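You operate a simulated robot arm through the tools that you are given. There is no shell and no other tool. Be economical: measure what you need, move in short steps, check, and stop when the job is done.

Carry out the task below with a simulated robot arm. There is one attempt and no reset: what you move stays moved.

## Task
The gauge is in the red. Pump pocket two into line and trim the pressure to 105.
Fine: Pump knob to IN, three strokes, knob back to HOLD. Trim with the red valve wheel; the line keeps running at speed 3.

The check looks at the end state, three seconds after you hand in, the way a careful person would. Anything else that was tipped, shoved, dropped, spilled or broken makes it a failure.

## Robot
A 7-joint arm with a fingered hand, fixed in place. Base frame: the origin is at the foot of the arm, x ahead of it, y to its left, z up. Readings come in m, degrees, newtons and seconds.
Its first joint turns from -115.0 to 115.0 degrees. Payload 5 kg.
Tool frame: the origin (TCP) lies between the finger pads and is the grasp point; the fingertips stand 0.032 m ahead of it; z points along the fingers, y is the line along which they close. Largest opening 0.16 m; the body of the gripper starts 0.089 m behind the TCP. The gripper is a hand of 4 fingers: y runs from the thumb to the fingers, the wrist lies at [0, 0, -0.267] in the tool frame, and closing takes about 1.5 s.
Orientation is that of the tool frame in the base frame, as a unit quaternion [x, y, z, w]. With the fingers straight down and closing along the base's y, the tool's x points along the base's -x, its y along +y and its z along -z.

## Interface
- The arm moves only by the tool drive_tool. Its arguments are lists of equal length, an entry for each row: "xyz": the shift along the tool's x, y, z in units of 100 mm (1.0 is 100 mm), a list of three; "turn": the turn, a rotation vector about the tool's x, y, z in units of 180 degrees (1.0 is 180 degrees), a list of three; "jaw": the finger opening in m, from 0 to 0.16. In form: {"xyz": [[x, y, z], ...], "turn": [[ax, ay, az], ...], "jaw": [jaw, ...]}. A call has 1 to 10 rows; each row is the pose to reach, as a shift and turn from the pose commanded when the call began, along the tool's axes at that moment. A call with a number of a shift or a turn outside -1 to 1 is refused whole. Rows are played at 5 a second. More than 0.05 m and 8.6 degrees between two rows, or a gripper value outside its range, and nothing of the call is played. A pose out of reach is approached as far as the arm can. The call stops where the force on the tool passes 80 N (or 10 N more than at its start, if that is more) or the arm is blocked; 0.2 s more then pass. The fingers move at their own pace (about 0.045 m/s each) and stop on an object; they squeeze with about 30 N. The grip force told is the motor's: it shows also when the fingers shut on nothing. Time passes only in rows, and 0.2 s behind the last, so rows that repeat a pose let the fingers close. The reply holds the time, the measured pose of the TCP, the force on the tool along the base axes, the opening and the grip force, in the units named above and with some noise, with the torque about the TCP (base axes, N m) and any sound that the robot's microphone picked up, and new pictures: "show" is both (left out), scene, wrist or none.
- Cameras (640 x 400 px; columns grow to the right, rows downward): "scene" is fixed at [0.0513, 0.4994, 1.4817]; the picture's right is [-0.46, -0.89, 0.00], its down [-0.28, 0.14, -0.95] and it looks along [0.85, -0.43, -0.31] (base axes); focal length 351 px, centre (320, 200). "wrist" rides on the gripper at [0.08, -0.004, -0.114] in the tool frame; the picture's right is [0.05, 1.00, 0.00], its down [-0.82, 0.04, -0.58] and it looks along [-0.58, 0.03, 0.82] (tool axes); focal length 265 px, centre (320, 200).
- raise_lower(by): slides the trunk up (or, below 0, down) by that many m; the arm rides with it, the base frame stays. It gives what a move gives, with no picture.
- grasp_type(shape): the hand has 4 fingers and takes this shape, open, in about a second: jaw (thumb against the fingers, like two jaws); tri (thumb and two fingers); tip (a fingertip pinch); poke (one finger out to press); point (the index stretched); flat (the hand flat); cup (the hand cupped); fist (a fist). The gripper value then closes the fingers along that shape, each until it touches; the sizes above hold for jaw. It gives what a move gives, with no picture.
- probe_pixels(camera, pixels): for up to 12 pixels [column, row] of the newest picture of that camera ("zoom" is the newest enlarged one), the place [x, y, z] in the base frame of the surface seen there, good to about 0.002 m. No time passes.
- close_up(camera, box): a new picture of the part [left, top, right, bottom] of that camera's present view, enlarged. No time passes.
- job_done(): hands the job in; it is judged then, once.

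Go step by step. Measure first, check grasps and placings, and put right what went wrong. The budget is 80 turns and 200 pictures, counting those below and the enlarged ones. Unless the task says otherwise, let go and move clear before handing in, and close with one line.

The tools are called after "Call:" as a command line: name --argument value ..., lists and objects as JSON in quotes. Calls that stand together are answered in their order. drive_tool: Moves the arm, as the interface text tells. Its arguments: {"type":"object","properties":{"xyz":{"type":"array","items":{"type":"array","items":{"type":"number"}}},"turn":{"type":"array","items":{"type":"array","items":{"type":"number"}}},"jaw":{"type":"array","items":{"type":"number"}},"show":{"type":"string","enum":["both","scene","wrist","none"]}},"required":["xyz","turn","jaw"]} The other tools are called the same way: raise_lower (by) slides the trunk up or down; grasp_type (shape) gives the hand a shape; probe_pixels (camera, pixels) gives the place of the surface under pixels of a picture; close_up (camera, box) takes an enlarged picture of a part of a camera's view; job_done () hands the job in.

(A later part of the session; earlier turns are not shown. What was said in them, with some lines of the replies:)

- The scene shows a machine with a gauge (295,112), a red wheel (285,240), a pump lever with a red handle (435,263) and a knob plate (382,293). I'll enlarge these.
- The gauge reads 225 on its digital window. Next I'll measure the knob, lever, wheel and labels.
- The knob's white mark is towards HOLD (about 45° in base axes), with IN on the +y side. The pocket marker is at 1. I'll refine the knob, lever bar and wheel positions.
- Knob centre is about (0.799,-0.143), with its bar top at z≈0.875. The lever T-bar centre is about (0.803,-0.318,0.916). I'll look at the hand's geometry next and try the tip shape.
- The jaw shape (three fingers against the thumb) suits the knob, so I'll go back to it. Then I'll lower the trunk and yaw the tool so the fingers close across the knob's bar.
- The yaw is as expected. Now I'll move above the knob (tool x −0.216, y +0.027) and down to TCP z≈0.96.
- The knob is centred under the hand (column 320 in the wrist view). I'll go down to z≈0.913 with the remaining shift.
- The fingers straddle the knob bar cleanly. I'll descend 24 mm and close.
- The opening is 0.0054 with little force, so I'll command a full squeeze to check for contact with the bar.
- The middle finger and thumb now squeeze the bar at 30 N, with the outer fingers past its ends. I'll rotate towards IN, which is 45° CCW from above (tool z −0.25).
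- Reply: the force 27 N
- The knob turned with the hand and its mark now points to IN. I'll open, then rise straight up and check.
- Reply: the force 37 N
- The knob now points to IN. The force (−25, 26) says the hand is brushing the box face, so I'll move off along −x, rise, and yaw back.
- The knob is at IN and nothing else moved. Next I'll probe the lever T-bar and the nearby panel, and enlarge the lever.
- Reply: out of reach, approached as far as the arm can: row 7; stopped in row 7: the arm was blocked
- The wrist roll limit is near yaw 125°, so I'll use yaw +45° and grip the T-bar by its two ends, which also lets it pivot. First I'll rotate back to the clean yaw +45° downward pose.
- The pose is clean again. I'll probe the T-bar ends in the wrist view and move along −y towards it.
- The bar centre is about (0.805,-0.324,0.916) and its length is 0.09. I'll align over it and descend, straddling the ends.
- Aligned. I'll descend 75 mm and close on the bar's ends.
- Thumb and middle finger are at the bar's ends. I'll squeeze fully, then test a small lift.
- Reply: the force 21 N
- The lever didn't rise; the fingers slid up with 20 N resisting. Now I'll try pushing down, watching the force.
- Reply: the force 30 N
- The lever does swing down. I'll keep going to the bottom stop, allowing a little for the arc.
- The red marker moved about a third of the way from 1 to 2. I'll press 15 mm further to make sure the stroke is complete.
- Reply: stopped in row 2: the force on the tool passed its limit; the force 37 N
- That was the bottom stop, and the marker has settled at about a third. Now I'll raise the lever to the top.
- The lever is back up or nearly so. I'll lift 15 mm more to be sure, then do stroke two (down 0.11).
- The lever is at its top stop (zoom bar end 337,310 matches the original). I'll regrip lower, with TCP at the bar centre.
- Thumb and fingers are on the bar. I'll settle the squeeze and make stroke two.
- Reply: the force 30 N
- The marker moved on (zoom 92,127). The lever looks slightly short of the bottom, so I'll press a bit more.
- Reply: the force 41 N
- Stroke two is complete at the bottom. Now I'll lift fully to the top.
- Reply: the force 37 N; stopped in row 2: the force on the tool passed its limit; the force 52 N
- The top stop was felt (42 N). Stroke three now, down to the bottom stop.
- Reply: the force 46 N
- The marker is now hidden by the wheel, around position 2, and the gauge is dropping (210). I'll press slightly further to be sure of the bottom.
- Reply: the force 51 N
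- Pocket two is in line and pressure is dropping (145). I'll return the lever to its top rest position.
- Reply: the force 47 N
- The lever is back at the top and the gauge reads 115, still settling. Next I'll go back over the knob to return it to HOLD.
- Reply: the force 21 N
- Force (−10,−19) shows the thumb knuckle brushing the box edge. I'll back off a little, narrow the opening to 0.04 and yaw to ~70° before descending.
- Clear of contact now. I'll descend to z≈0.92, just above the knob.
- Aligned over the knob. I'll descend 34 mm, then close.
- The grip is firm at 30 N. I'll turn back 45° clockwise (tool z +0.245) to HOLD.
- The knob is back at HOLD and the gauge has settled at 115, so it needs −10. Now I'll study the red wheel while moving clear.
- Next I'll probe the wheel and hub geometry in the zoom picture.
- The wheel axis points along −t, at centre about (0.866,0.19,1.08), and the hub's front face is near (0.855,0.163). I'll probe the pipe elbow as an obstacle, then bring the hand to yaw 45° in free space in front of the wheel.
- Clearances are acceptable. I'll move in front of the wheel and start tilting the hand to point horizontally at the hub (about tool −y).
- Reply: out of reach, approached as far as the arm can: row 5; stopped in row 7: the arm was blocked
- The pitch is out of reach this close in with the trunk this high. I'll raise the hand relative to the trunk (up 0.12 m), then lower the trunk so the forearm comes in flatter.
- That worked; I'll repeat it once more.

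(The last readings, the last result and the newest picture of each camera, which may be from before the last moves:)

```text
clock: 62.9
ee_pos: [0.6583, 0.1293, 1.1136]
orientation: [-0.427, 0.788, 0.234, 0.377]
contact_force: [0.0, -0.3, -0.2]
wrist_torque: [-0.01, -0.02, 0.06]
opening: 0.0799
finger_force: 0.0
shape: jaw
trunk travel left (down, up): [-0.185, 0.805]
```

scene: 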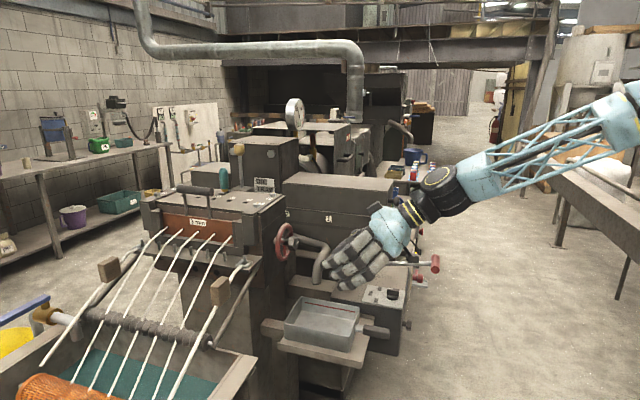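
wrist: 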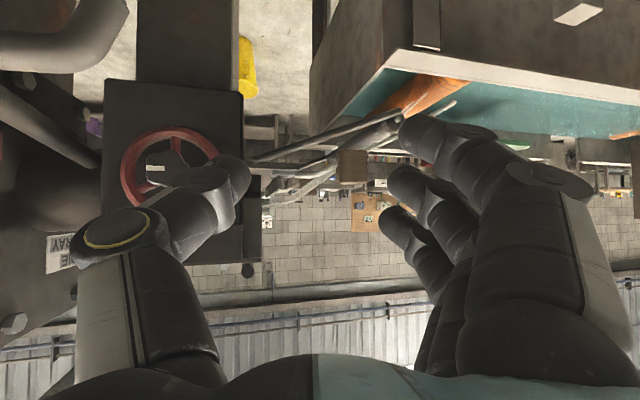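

Now I'll reorient to horizontal, pointing along the hub axis, while shifting in front of the wheel.

Call:
drive_tool --xyz '[[0.05, -0.18, 0.02], [0.1, -0.35, 0.04], [0.15, -0.53, 0.06], [0.2, -0.7, 0.08], [0.246, -0.875, 0.106]]' --turn '[[0.0152, -0.0417, 0.002], [0.0303, -0.0834, 0.004], [0.0455, -0.1252, 0.006], [0.0606, -0.1669, 0.008], [0.0758, -0.2086, 0.01]]' --jaw '[0.08, 0.08, 0.08, 0.08, 0.08]'

```text
clock: 64.1
ee_pos: [0.7269, 0.0792, 1.0833]
orientation: [-0.271, 0.653, 0.271, 0.654]
contact_force: [-0.1, 0.5, -0.1]
wrist_torque: [-0.03, 0.03, -0.05]
opening: 0.0799
finger_force: 0.0
shape: jaw
trunk travel left (down, up): [-0.185, 0.805]
```

scene: 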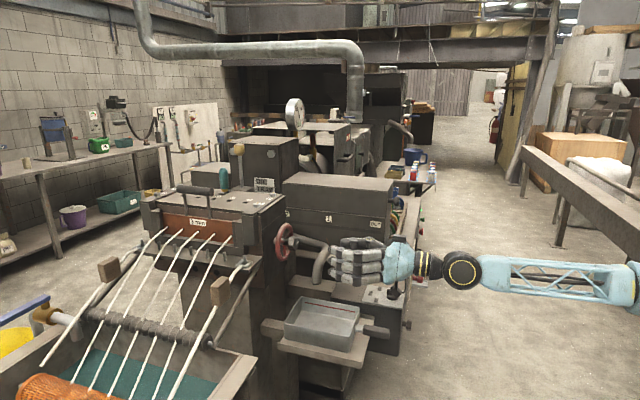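
wrist: 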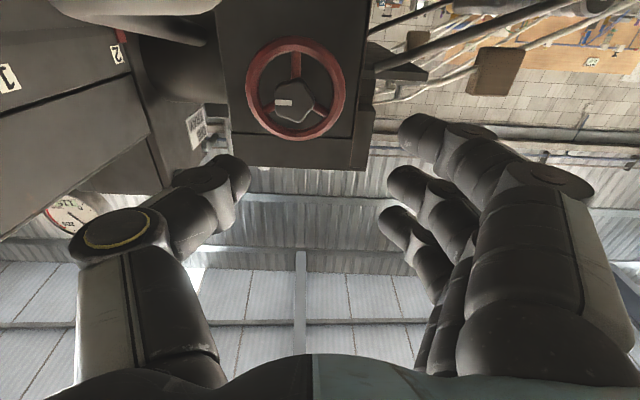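

The hand now points at the wheel, though the wrist image is upside down. The hub is at wrist (296,100), and the red marker is by "2" at (120,36). I'll enlarge and probe.

Call:
close_up --camera "wrist" --box '[90, 10, 370, 185]'

Call:
probe_pixels --camera "wrist" --pixels '[[296, 84], [296, 121], [277, 100], [315, 98], [296, 100], [295, 41], [295, 138], [249, 90], [342, 90], [283, 102], [205, 30]]'

```text
2.29 times, centred on (230, 98) of wrist
```

zoom: 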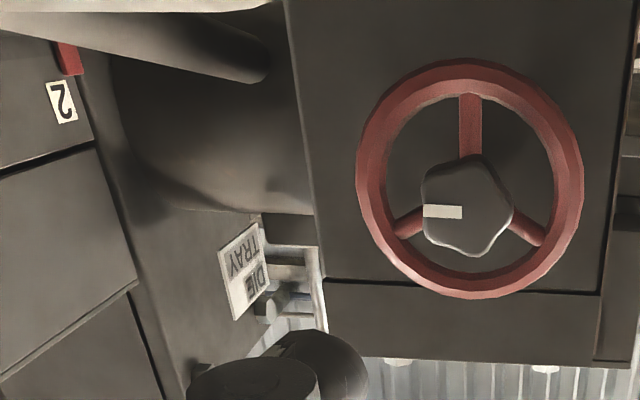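

```text
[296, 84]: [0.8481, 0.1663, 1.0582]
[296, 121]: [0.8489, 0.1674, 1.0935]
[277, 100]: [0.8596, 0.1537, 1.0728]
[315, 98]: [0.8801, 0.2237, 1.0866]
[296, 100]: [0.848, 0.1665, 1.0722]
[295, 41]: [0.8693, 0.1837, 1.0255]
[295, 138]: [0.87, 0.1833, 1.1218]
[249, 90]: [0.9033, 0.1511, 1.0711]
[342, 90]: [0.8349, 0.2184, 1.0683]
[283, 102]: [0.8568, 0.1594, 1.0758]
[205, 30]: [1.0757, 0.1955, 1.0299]
```

The hub is a five-lobed knob centred at n≈−0.483, z≈1.0745, with its face at t≈0.717. I'll approach in line to 40 mm short.

Call:
drive_tool --xyz '[[0.09, -0.25, 0.0], [0.09, -0.25, 0.4], [0.09, -0.25, 0.85]]' --turn '[[0, 0, 0], [0, 0, 0], [0, 0, 0]]' --jaw '[0.08, 0.08, 0.08]'

Call:
close_up --camera "scene" --box '[250, 190, 410, 290]'

```text
clock: 64.9
ee_pos: [0.8049, 0.1219, 1.0738]
orientation: [-0.27, 0.653, 0.27, 0.654]
contact_force: [-0.4, -0.3, -0.1]
wrist_torque: [-0.01, 0.04, 0.01]
opening: 0.0802
finger_force: 0.0
shape: jaw
trunk travel left (down, up): [-0.185, 0.805]
```

scene: 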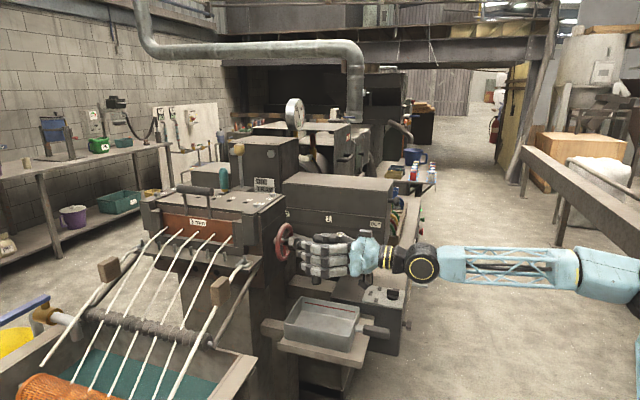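
wrist: 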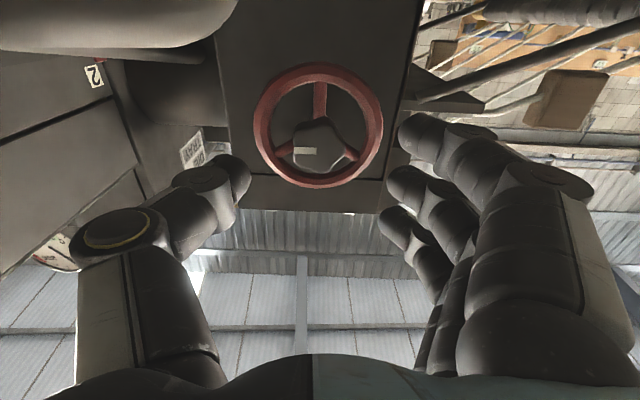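

```text
4.00 times, centred on (330, 240) of scene
```

zoom: 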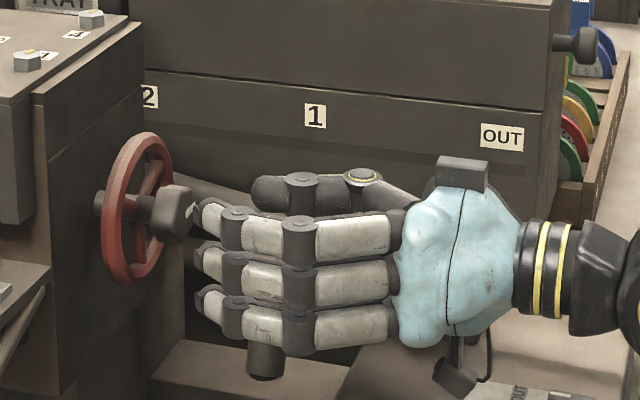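

The hand is in line with the hub and the pipe is clear. I'll advance 43 mm and close.

Call:
drive_tool --xyz '[[0, 0, 0.2], [0, 0, 0.43], [0, 0, 0.43], [0, 0, 0.43], [0, 0, 0.43], [0, 0, 0.43], [0, 0, 0.43], [0, 0, 0.43]]' --turn '[[0, 0, 0], [0, 0, 0], [0, 0, 0], [0, 0, 0], [0, 0, 0], [0, 0, 0], [0, 0, 0], [0, 0, 0]]' --jaw '[0.08, 0.08, 0.06, 0.04, 0.02, 0, 0, 0]'

Call:
close_up --camera "wrist" --box '[200, 70, 440, 220]'

Call:
close_up --camera "scene" --box '[250, 200, 350, 270]'

Call:
close_up --camera "scene" --box '[270, 80, 350, 130]'

```text
clock: 66.7
ee_pos: [0.8381, 0.1502, 1.0739]
orientation: [-0.27, 0.654, 0.27, 0.654]
contact_force: [10.3, -3.1, 0.9]
wrist_torque: [0.04, -0.03, -0.03]
opening: 0.0152
finger_force: 27.1
shape: jaw
trunk travel left (down, up): [-0.185, 0.805]
```

scene: 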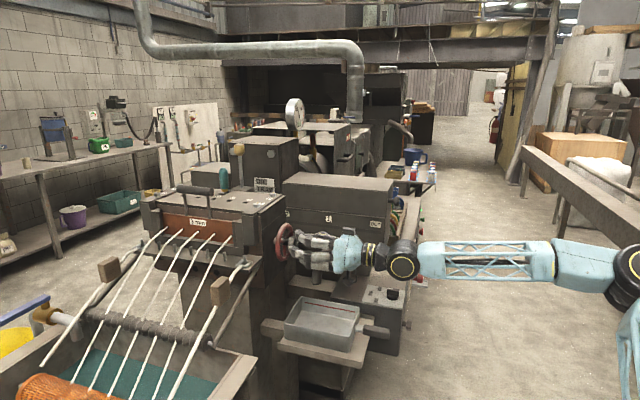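
wrist: 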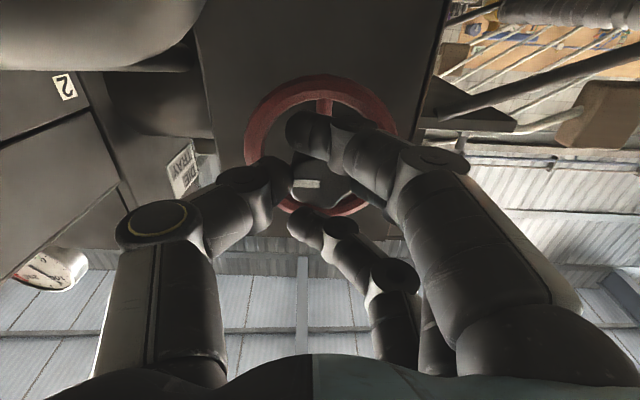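

```text
2.67 times, centred on (320, 145) of wrist
```

zoom: 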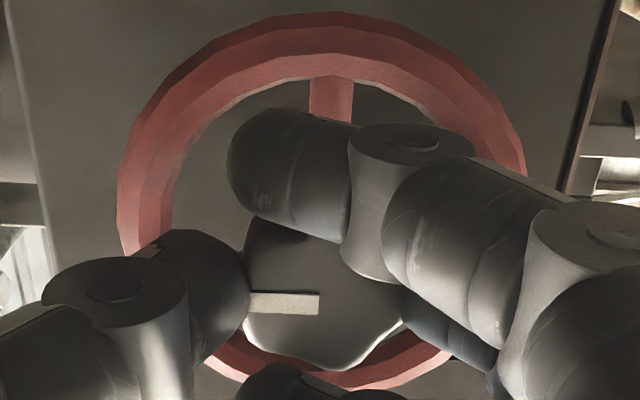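

```text
5.71 times, centred on (300, 235) of scene
```

zoom: 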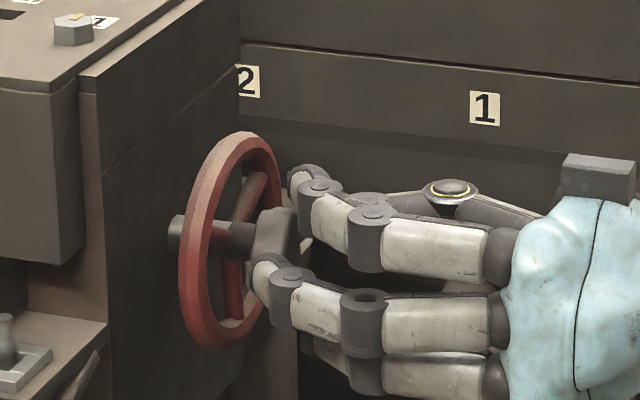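

```text
8.00 times, centred on (310, 105) of scene
```

zoom: 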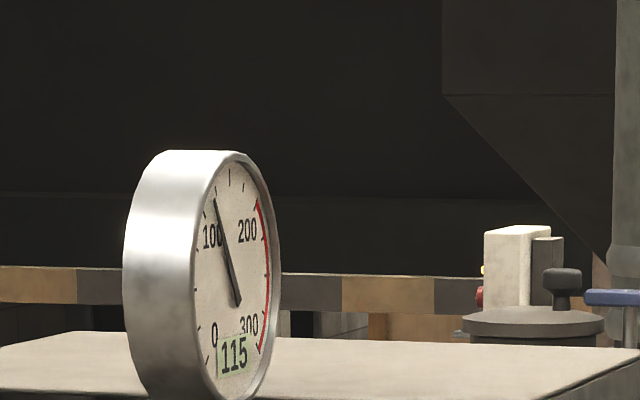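

The hub is gripped at 27 N. I'll test a small turn of about 15° counter-clockwise (tool z −) and watch the gauge.

Call:
drive_tool --xyz '[[0, 0, 0], [0, 0, 0], [0, 0, 0], [0, 0, 0], [0, 0, 0]]' --turn '[[0, 0, -0.04], [0, 0, -0.085], [0, 0, -0.085], [0, 0, -0.085], [0, 0, -0.085]]' --jaw '[0, 0, 0, 0, 0]' --show "none"

Call:
close_up --camera "wrist" --box '[200, 70, 440, 220]'

Call:
close_up --camera "scene" --box '[270, 80, 350, 130]'

```text
clock: 67.9
ee_pos: [0.836, 0.1502, 1.0729]
orientation: [-0.354, 0.612, 0.181, 0.684]
contact_force: [16.8, -11.4, 6.7]
wrist_torque: [0.08, -0.01, -0.32]
opening: 0.015
finger_force: 30.2
shape: jaw
trunk travel left (down, up): [-0.185, 0.805]
```

```text
2.67 times, centred on (320, 145) of wrist
```

zoom: 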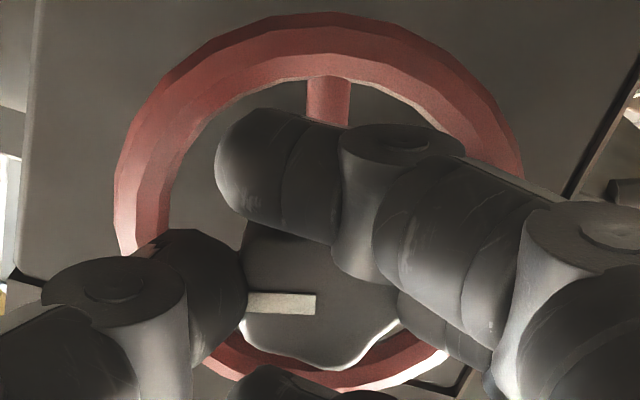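

```text
8.00 times, centred on (310, 105) of scene
```

zoom: 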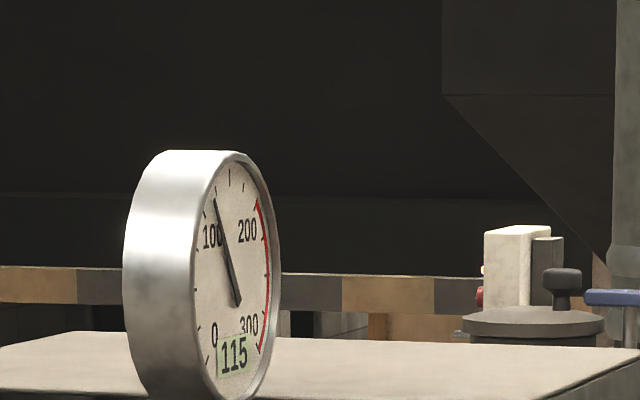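

The wheel turned 15° with the hand and the gauge still shows 115. It may lag, so I'll wait a bit, then turn 15° more.

Call:
drive_tool --xyz '[[0, 0, 0], [0, 0, 0], [0, 0, 0], [0, 0, 0], [0, 0, 0], [0, 0, 0], [0, 0, 0], [0, 0, 0], [0, 0, 0], [0, 0, 0]]' --turn '[[0, 0, 0], [0, 0, 0], [0, 0, 0], [0, 0, 0], [0, 0, 0], [0, 0, 0], [0, 0, 0], [0, 0, 0], [0, 0, 0], [0, 0, 0]]' --jaw '[0, 0, 0, 0, 0, 0, 0, 0, 0, 0]' --show "none"

Call:
close_up --camera "scene" --box '[285, 95, 309, 130]'

Call:
drive_tool --xyz '[[0, 0, 0], [0, 0, 0], [0, 0, 0], [0, 0, 0], [0, 0, 0], [0, 0, 0], [0, 0, 0]]' --turn '[[0, 0, -0.04], [0, 0, -0.085], [0, 0, -0.085], [0, 0, -0.085], [0, 0, -0.085], [0, 0, -0.085], [0, 0, -0.085]]' --jaw '[0, 0, 0, 0, 0, 0, 0]' --show "none"

Call:
close_up --camera "scene" --box '[285, 95, 309, 130]'

Call:
close_up --camera "wrist" --box '[200, 70, 440, 220]'

```text
clock: 70.1
ee_pos: [0.8362, 0.149, 1.0742]
orientation: [-0.354, 0.612, 0.18, 0.684]
contact_force: [17.6, -12.8, 6.8]
wrist_torque: [0.14, -0.05, -0.35]
opening: 0.015
finger_force: 29.8
shape: jaw
trunk travel left (down, up): [-0.185, 0.805]
```

```text
11.43 times, centred on (297, 112) of scene
```

zoom: 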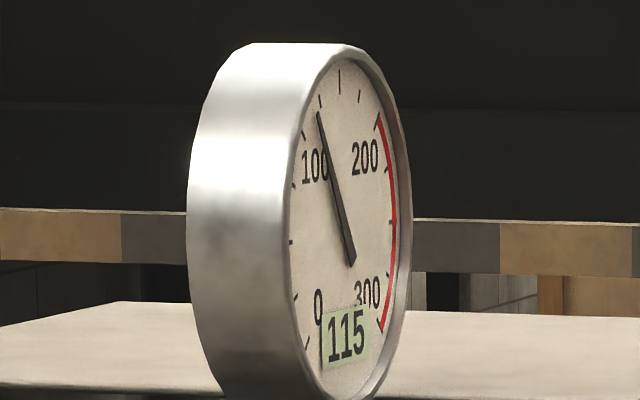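

```text
clock: 71.7
ee_pos: [0.8365, 0.1513, 1.0746]
orientation: [-0.433, 0.559, 0.088, 0.702]
contact_force: [14.9, -12.4, 8.8]
wrist_torque: [0.08, -0.03, -0.33]
opening: 0.0153
finger_force: 30.1
shape: jaw
trunk travel left (down, up): [-0.185, 0.805]
```

```text
11.43 times, centred on (297, 112) of scene
```

zoom: 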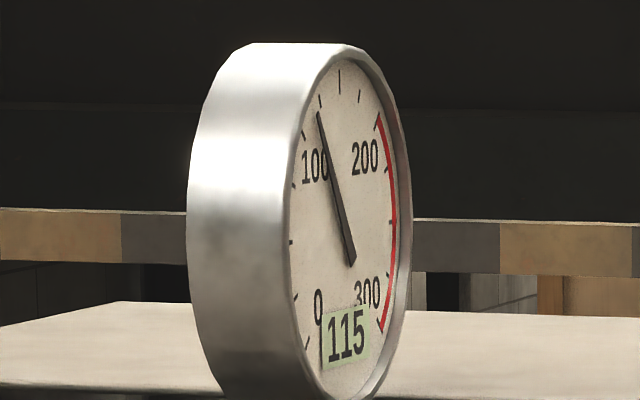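

```text
2.67 times, centred on (320, 145) of wrist
```

zoom: 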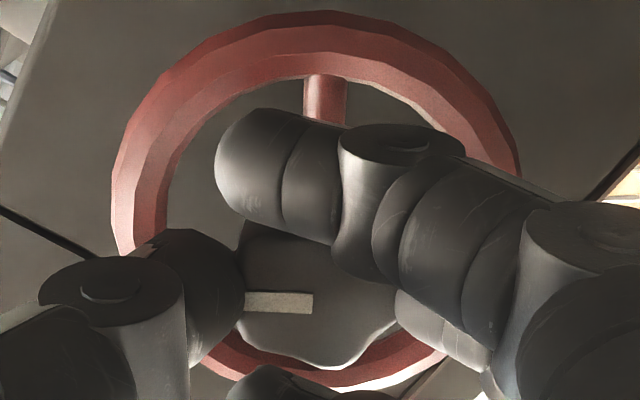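

It's 30° CCW with no visible change, so I'll go 30° further with some waiting.

Call:
drive_tool --xyz '[[0, 0, 0], [0, 0, 0], [0, 0, 0], [0, 0, 0], [0, 0, 0], [0, 0, 0], [0, 0, 0], [0, 0, 0], [0, 0, 0], [0, 0, 0]]' --turn '[[0, 0, -0.04], [0, 0, -0.08], [0, 0, -0.12], [0, 0, -0.16], [0, 0, -0.167], [0, 0, -0.167], [0, 0, -0.167], [0, 0, -0.167], [0, 0, -0.167], [0, 0, -0.167]]' --jaw '[0, 0, 0, 0, 0, 0, 0, 0, 0, 0]' --show "none"

Call:
close_up --camera "scene" --box '[285, 95, 309, 130]'

Call:
close_up --camera "wrist" --box '[200, 70, 440, 220]'

```text
clock: 73.9
ee_pos: [0.8355, 0.1502, 1.0753]
orientation: [-0.562, 0.428, -0.096, 0.701]
contact_force: [18.9, -11.1, 13.4]
wrist_torque: [0.11, -0.11, -0.4]
opening: 0.0153
finger_force: 30.0
shape: jaw
trunk travel left (down, up): [-0.185, 0.805]
```

```text
11.43 times, centred on (297, 112) of scene
```

zoom: 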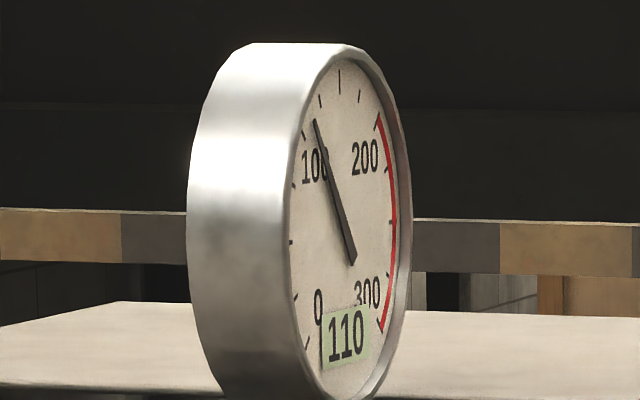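

```text
2.67 times, centred on (320, 145) of wrist
```

zoom: 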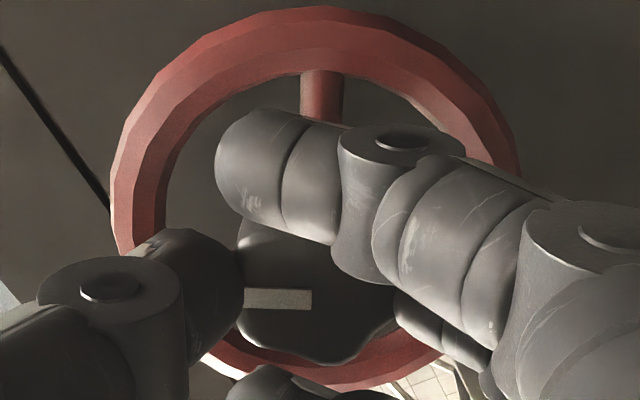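

It now reads 110, so CCW is right. I'll continue in 20° steps to find where the display changes.

Call:
drive_tool --xyz '[[0, 0, 0], [0, 0, 0], [0, 0, 0], [0, 0, 0], [0, 0, 0], [0, 0, 0], [0, 0, 0], [0, 0, 0], [0, 0, 0], [0, 0, 0]]' --turn '[[0, 0, 0], [0, 0, 0], [0, 0, 0], [0, 0, 0], [0, 0, 0], [0, 0, 0], [0, 0, 0], [0, 0, 0], [0, 0, 0], [0, 0, 0]]' --jaw '[0, 0, 0, 0, 0, 0, 0, 0, 0, 0]' --show "none"

Call:
close_up --camera "scene" --box '[285, 95, 309, 130]'

Call:
drive_tool --xyz '[[0, 0, 0], [0, 0, 0], [0, 0, 0], [0, 0, 0], [0, 0, 0], [0, 0, 0], [0, 0, 0], [0, 0, 0], [0, 0, 0], [0, 0, 0]]' --turn '[[0, 0, -0.04], [0, 0, -0.08], [0, 0, -0.111], [0, 0, -0.111], [0, 0, -0.111], [0, 0, -0.111], [0, 0, -0.111], [0, 0, -0.111], [0, 0, -0.111], [0, 0, -0.111]]' --jaw '[0, 0, 0, 0, 0, 0, 0, 0, 0, 0]' --show "none"

Call:
close_up --camera "scene" --box '[285, 95, 309, 130]'

```text
clock: 76.1
ee_pos: [0.8358, 0.1492, 1.0747]
orientation: [-0.562, 0.428, -0.097, 0.701]
contact_force: [19.4, -10.6, 14.6]
wrist_torque: [0.16, -0.12, -0.38]
opening: 0.015
finger_force: 30.3
shape: jaw
trunk travel left (down, up): [-0.185, 0.805]
```

```text
11.43 times, centred on (297, 112) of scene
```

zoom: 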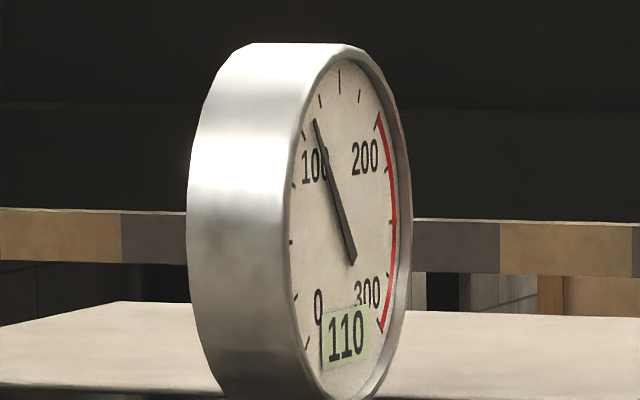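

```text
clock: 78.3
ee_pos: [0.8338, 0.1529, 1.0758]
orientation: [-0.628, 0.323, -0.217, 0.674]
contact_force: [3.6, 2.3, 16.6]
wrist_torque: [0.15, -0.2, 0.04]
opening: 0.0151
finger_force: 30.2
shape: jaw
trunk travel left (down, up): [-0.185, 0.805]
```

```text
11.43 times, centred on (297, 112) of scene
```

zoom: 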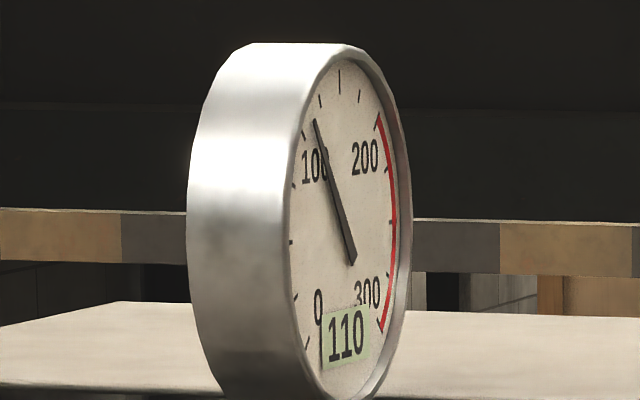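

At 80° it still reads 110. I'll go another 20°.

Call:
drive_tool --xyz '[[0, 0, 0], [0, 0, 0], [0, 0, 0], [0, 0, 0], [0, 0, 0], [0, 0, 0], [0, 0, 0], [0, 0, 0], [0, 0, 0], [0, 0, 0]]' --turn '[[0, 0, -0.04], [0, 0, -0.08], [0, 0, -0.111], [0, 0, -0.111], [0, 0, -0.111], [0, 0, -0.111], [0, 0, -0.111], [0, 0, -0.111], [0, 0, -0.111], [0, 0, -0.111]]' --jaw '[0, 0, 0, 0, 0, 0, 0, 0, 0, 0]' --show "wrist"

Call:
close_up --camera "scene" --box '[285, 95, 309, 130]'

Call:
close_up --camera "scene" --box '[240, 180, 400, 290]'

```text
clock: 80.5
ee_pos: [0.8343, 0.1525, 1.0747]
orientation: [0.675, -0.208, 0.331, -0.626]
contact_force: [-3.9, 6.2, 11.4]
wrist_torque: [0.09, -0.13, 0.12]
opening: 0.0146
finger_force: 29.9
shape: jaw
trunk travel left (down, up): [-0.185, 0.805]
```

wrist: 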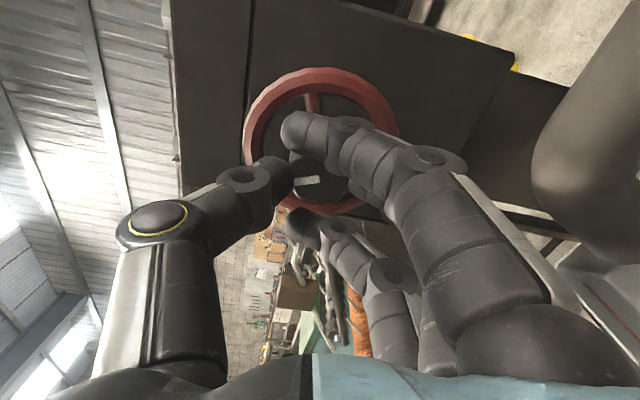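

```text
11.43 times, centred on (297, 112) of scene
```

zoom: 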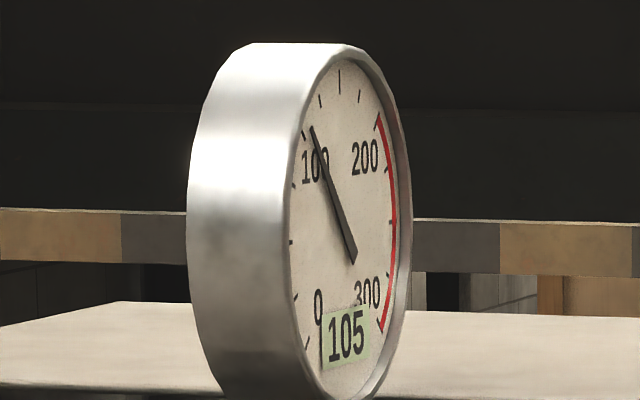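

```text
3.64 times, centred on (320, 235) of scene
```

zoom: 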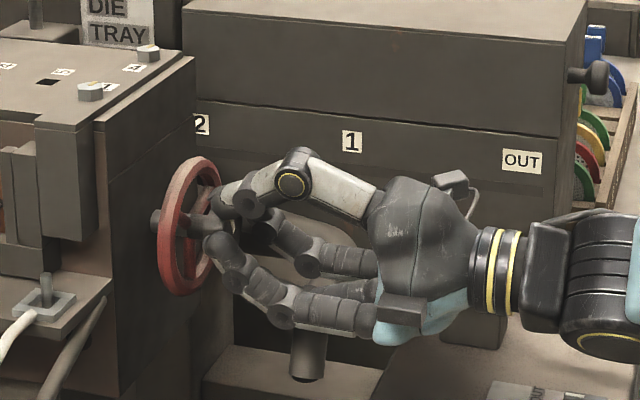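

It reads 105, just past the transition (80–100°). I'll turn another 15° to sit mid-band and check it stays 105.

Call:
drive_tool --xyz '[[0, 0, 0], [0, 0, 0], [0, 0, 0], [0, 0, 0], [0, 0, 0], [0, 0, 0], [0, 0, 0], [0, 0, 0], [0, 0, 0], [0, 0, 0]]' --turn '[[0, 0, -0.04], [0, 0, -0.083], [0, 0, -0.083], [0, 0, -0.083], [0, 0, -0.083], [0, 0, -0.083], [0, 0, -0.083], [0, 0, -0.083], [0, 0, -0.083], [0, 0, -0.083]]' --jaw '[0, 0, 0, 0, 0, 0, 0, 0, 0, 0]' --show "none"

Call:
close_up --camera "scene" --box '[285, 95, 309, 130]'

```text
clock: 82.7
ee_pos: [0.8347, 0.1531, 1.0747]
orientation: [0.697, -0.12, 0.409, -0.577]
contact_force: [-6.8, 6.9, 8.5]
wrist_torque: [0.02, -0.07, 0.14]
opening: 0.0144
finger_force: 29.7
shape: jaw
trunk travel left (down, up): [-0.185, 0.805]
```

```text
11.43 times, centred on (297, 112) of scene
```

zoom: 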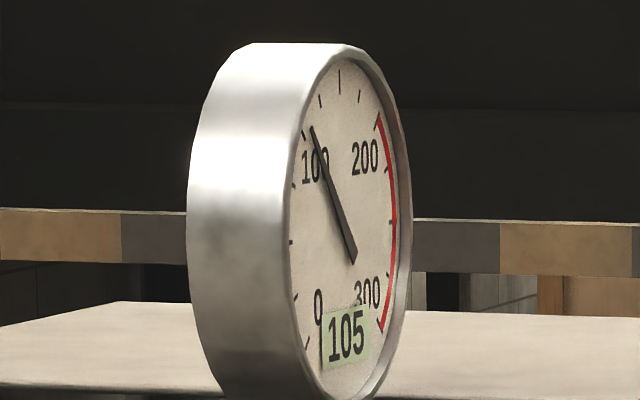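

Still 105 at about 115°. I'll release the hub, back straight out along −tool z, and recheck everything.

Call:
drive_tool --xyz '[[0, 0, 0], [0, 0, 0], [0, 0, 0], [0, 0, 0], [0, 0, 0], [0, 0, -0.3], [0, 0, -0.65], [0, 0, -1.0]]' --turn '[[0, 0, 0], [0, 0, 0], [0, 0, 0], [0, 0, 0], [0, 0, 0], [0, 0, 0], [0, 0, 0], [0, 0, 0]]' --jaw '[0.02, 0.04, 0.06, 0.075, 0.075, 0.075, 0.075, 0.075]'

Call:
close_up --camera "scene" --box '[285, 95, 309, 130]'

Call:
close_up --camera "scene" --box '[250, 180, 450, 320]'

```text
clock: 84.5
ee_pos: [0.7642, 0.0797, 1.0739]
orientation: [0.696, -0.12, 0.409, -0.577]
contact_force: [0.1, 0.1, 0.0]
wrist_torque: [0.0, -0.01, 0.01]
opening: 0.0744
finger_force: 0.1
shape: jaw
trunk travel left (down, up): [-0.185, 0.805]
```

scene: 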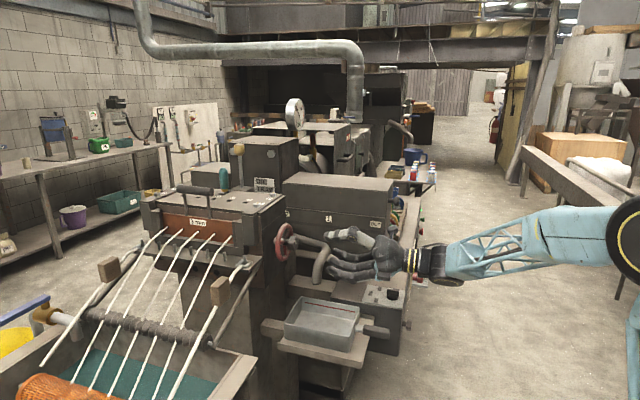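
wrist: 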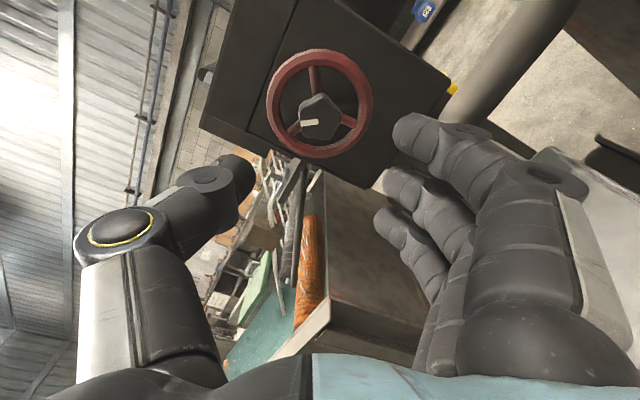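

```text
11.43 times, centred on (297, 112) of scene
```

zoom: 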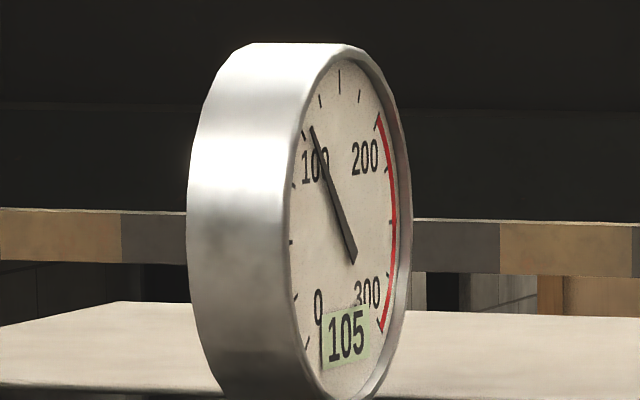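

```text
2.86 times, centred on (350, 250) of scene
```

zoom: 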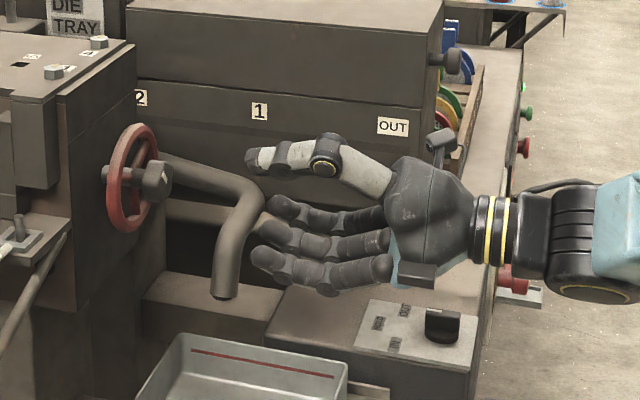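

It holds at 105 and the knob is at HOLD. I'll back off another 10 cm and wait to confirm it stays there.

Call:
drive_tool --xyz '[[0, 0, -0.35], [0, 0, -0.7], [0, 0, -1.0], [0, 0, -1.0], [0, 0, -1.0], [0, 0, -1.0], [0, 0, -1.0], [0, 0, -1.0], [0, 0, -1.0], [0, 0, -1.0]]' --turn '[[0, 0, 0], [0, 0, 0], [0, 0, 0], [0, 0, 0], [0, 0, 0], [0, 0, 0], [0, 0, 0], [0, 0, 0], [0, 0, 0], [0, 0, 0]]' --jaw '[0.075, 0.075, 0.075, 0.075, 0.075, 0.075, 0.075, 0.075, 0.075, 0.075]' --show "scene"

Call:
close_up --camera "scene" --box '[285, 95, 309, 130]'

Call:
close_up --camera "scene" --box '[340, 180, 460, 310]'

```text
clock: 86.7
ee_pos: [0.6951, 0.011, 1.0737]
orientation: [0.697, -0.119, 0.409, -0.576]
contact_force: [0.1, 1.0, -0.1]
wrist_torque: [0.02, -0.03, 0.0]
opening: 0.0742
finger_force: 0.1
shape: jaw
trunk travel left (down, up): [-0.185, 0.805]
```

scene: 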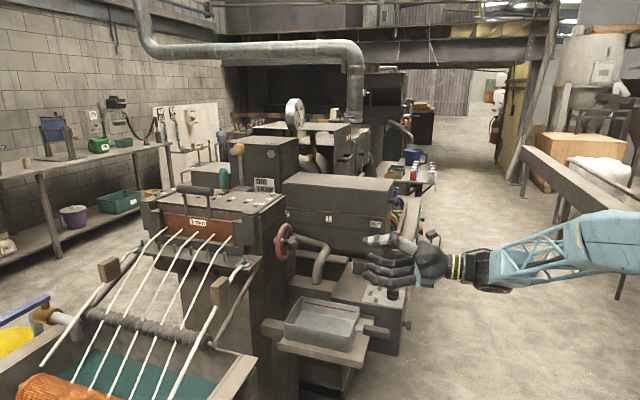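

```text
11.43 times, centred on (297, 112) of scene
```

zoom: 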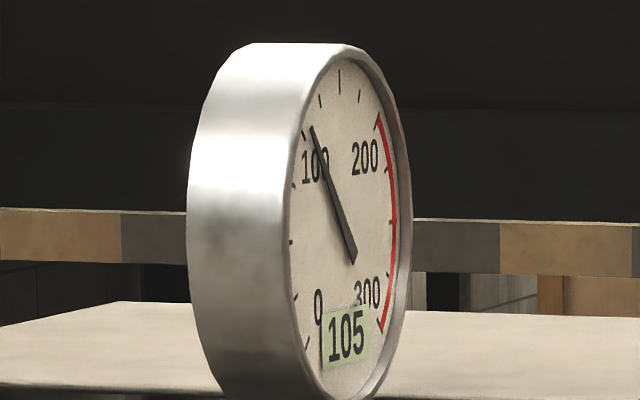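

```text
3.08 times, centred on (400, 245) of scene
```

zoom: 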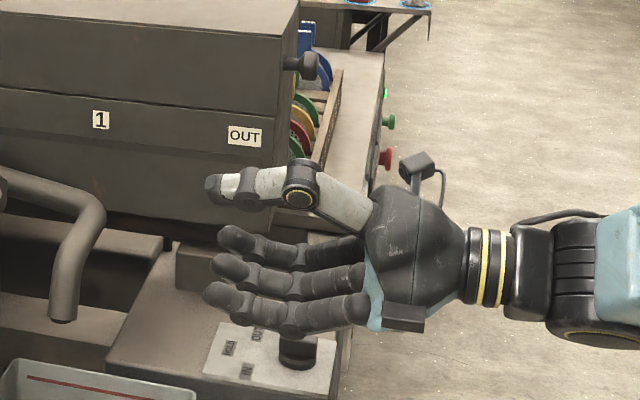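

The gauge is steady at 105, the pump knob is at HOLD, the marker is at 2, and the hand is clear with nothing else touched. I'm handing in.

Call:
job_done

```text
The job is handed in.
```

Pocket two is in line after three full strokes, the pump knob is back at HOLD, and the red wheel is trimmed so the gauge holds at 105. I never touched the extruder speed control. The hand did brush the pocket housing twice with up to about 37 N, and nothing in the pictures moved.
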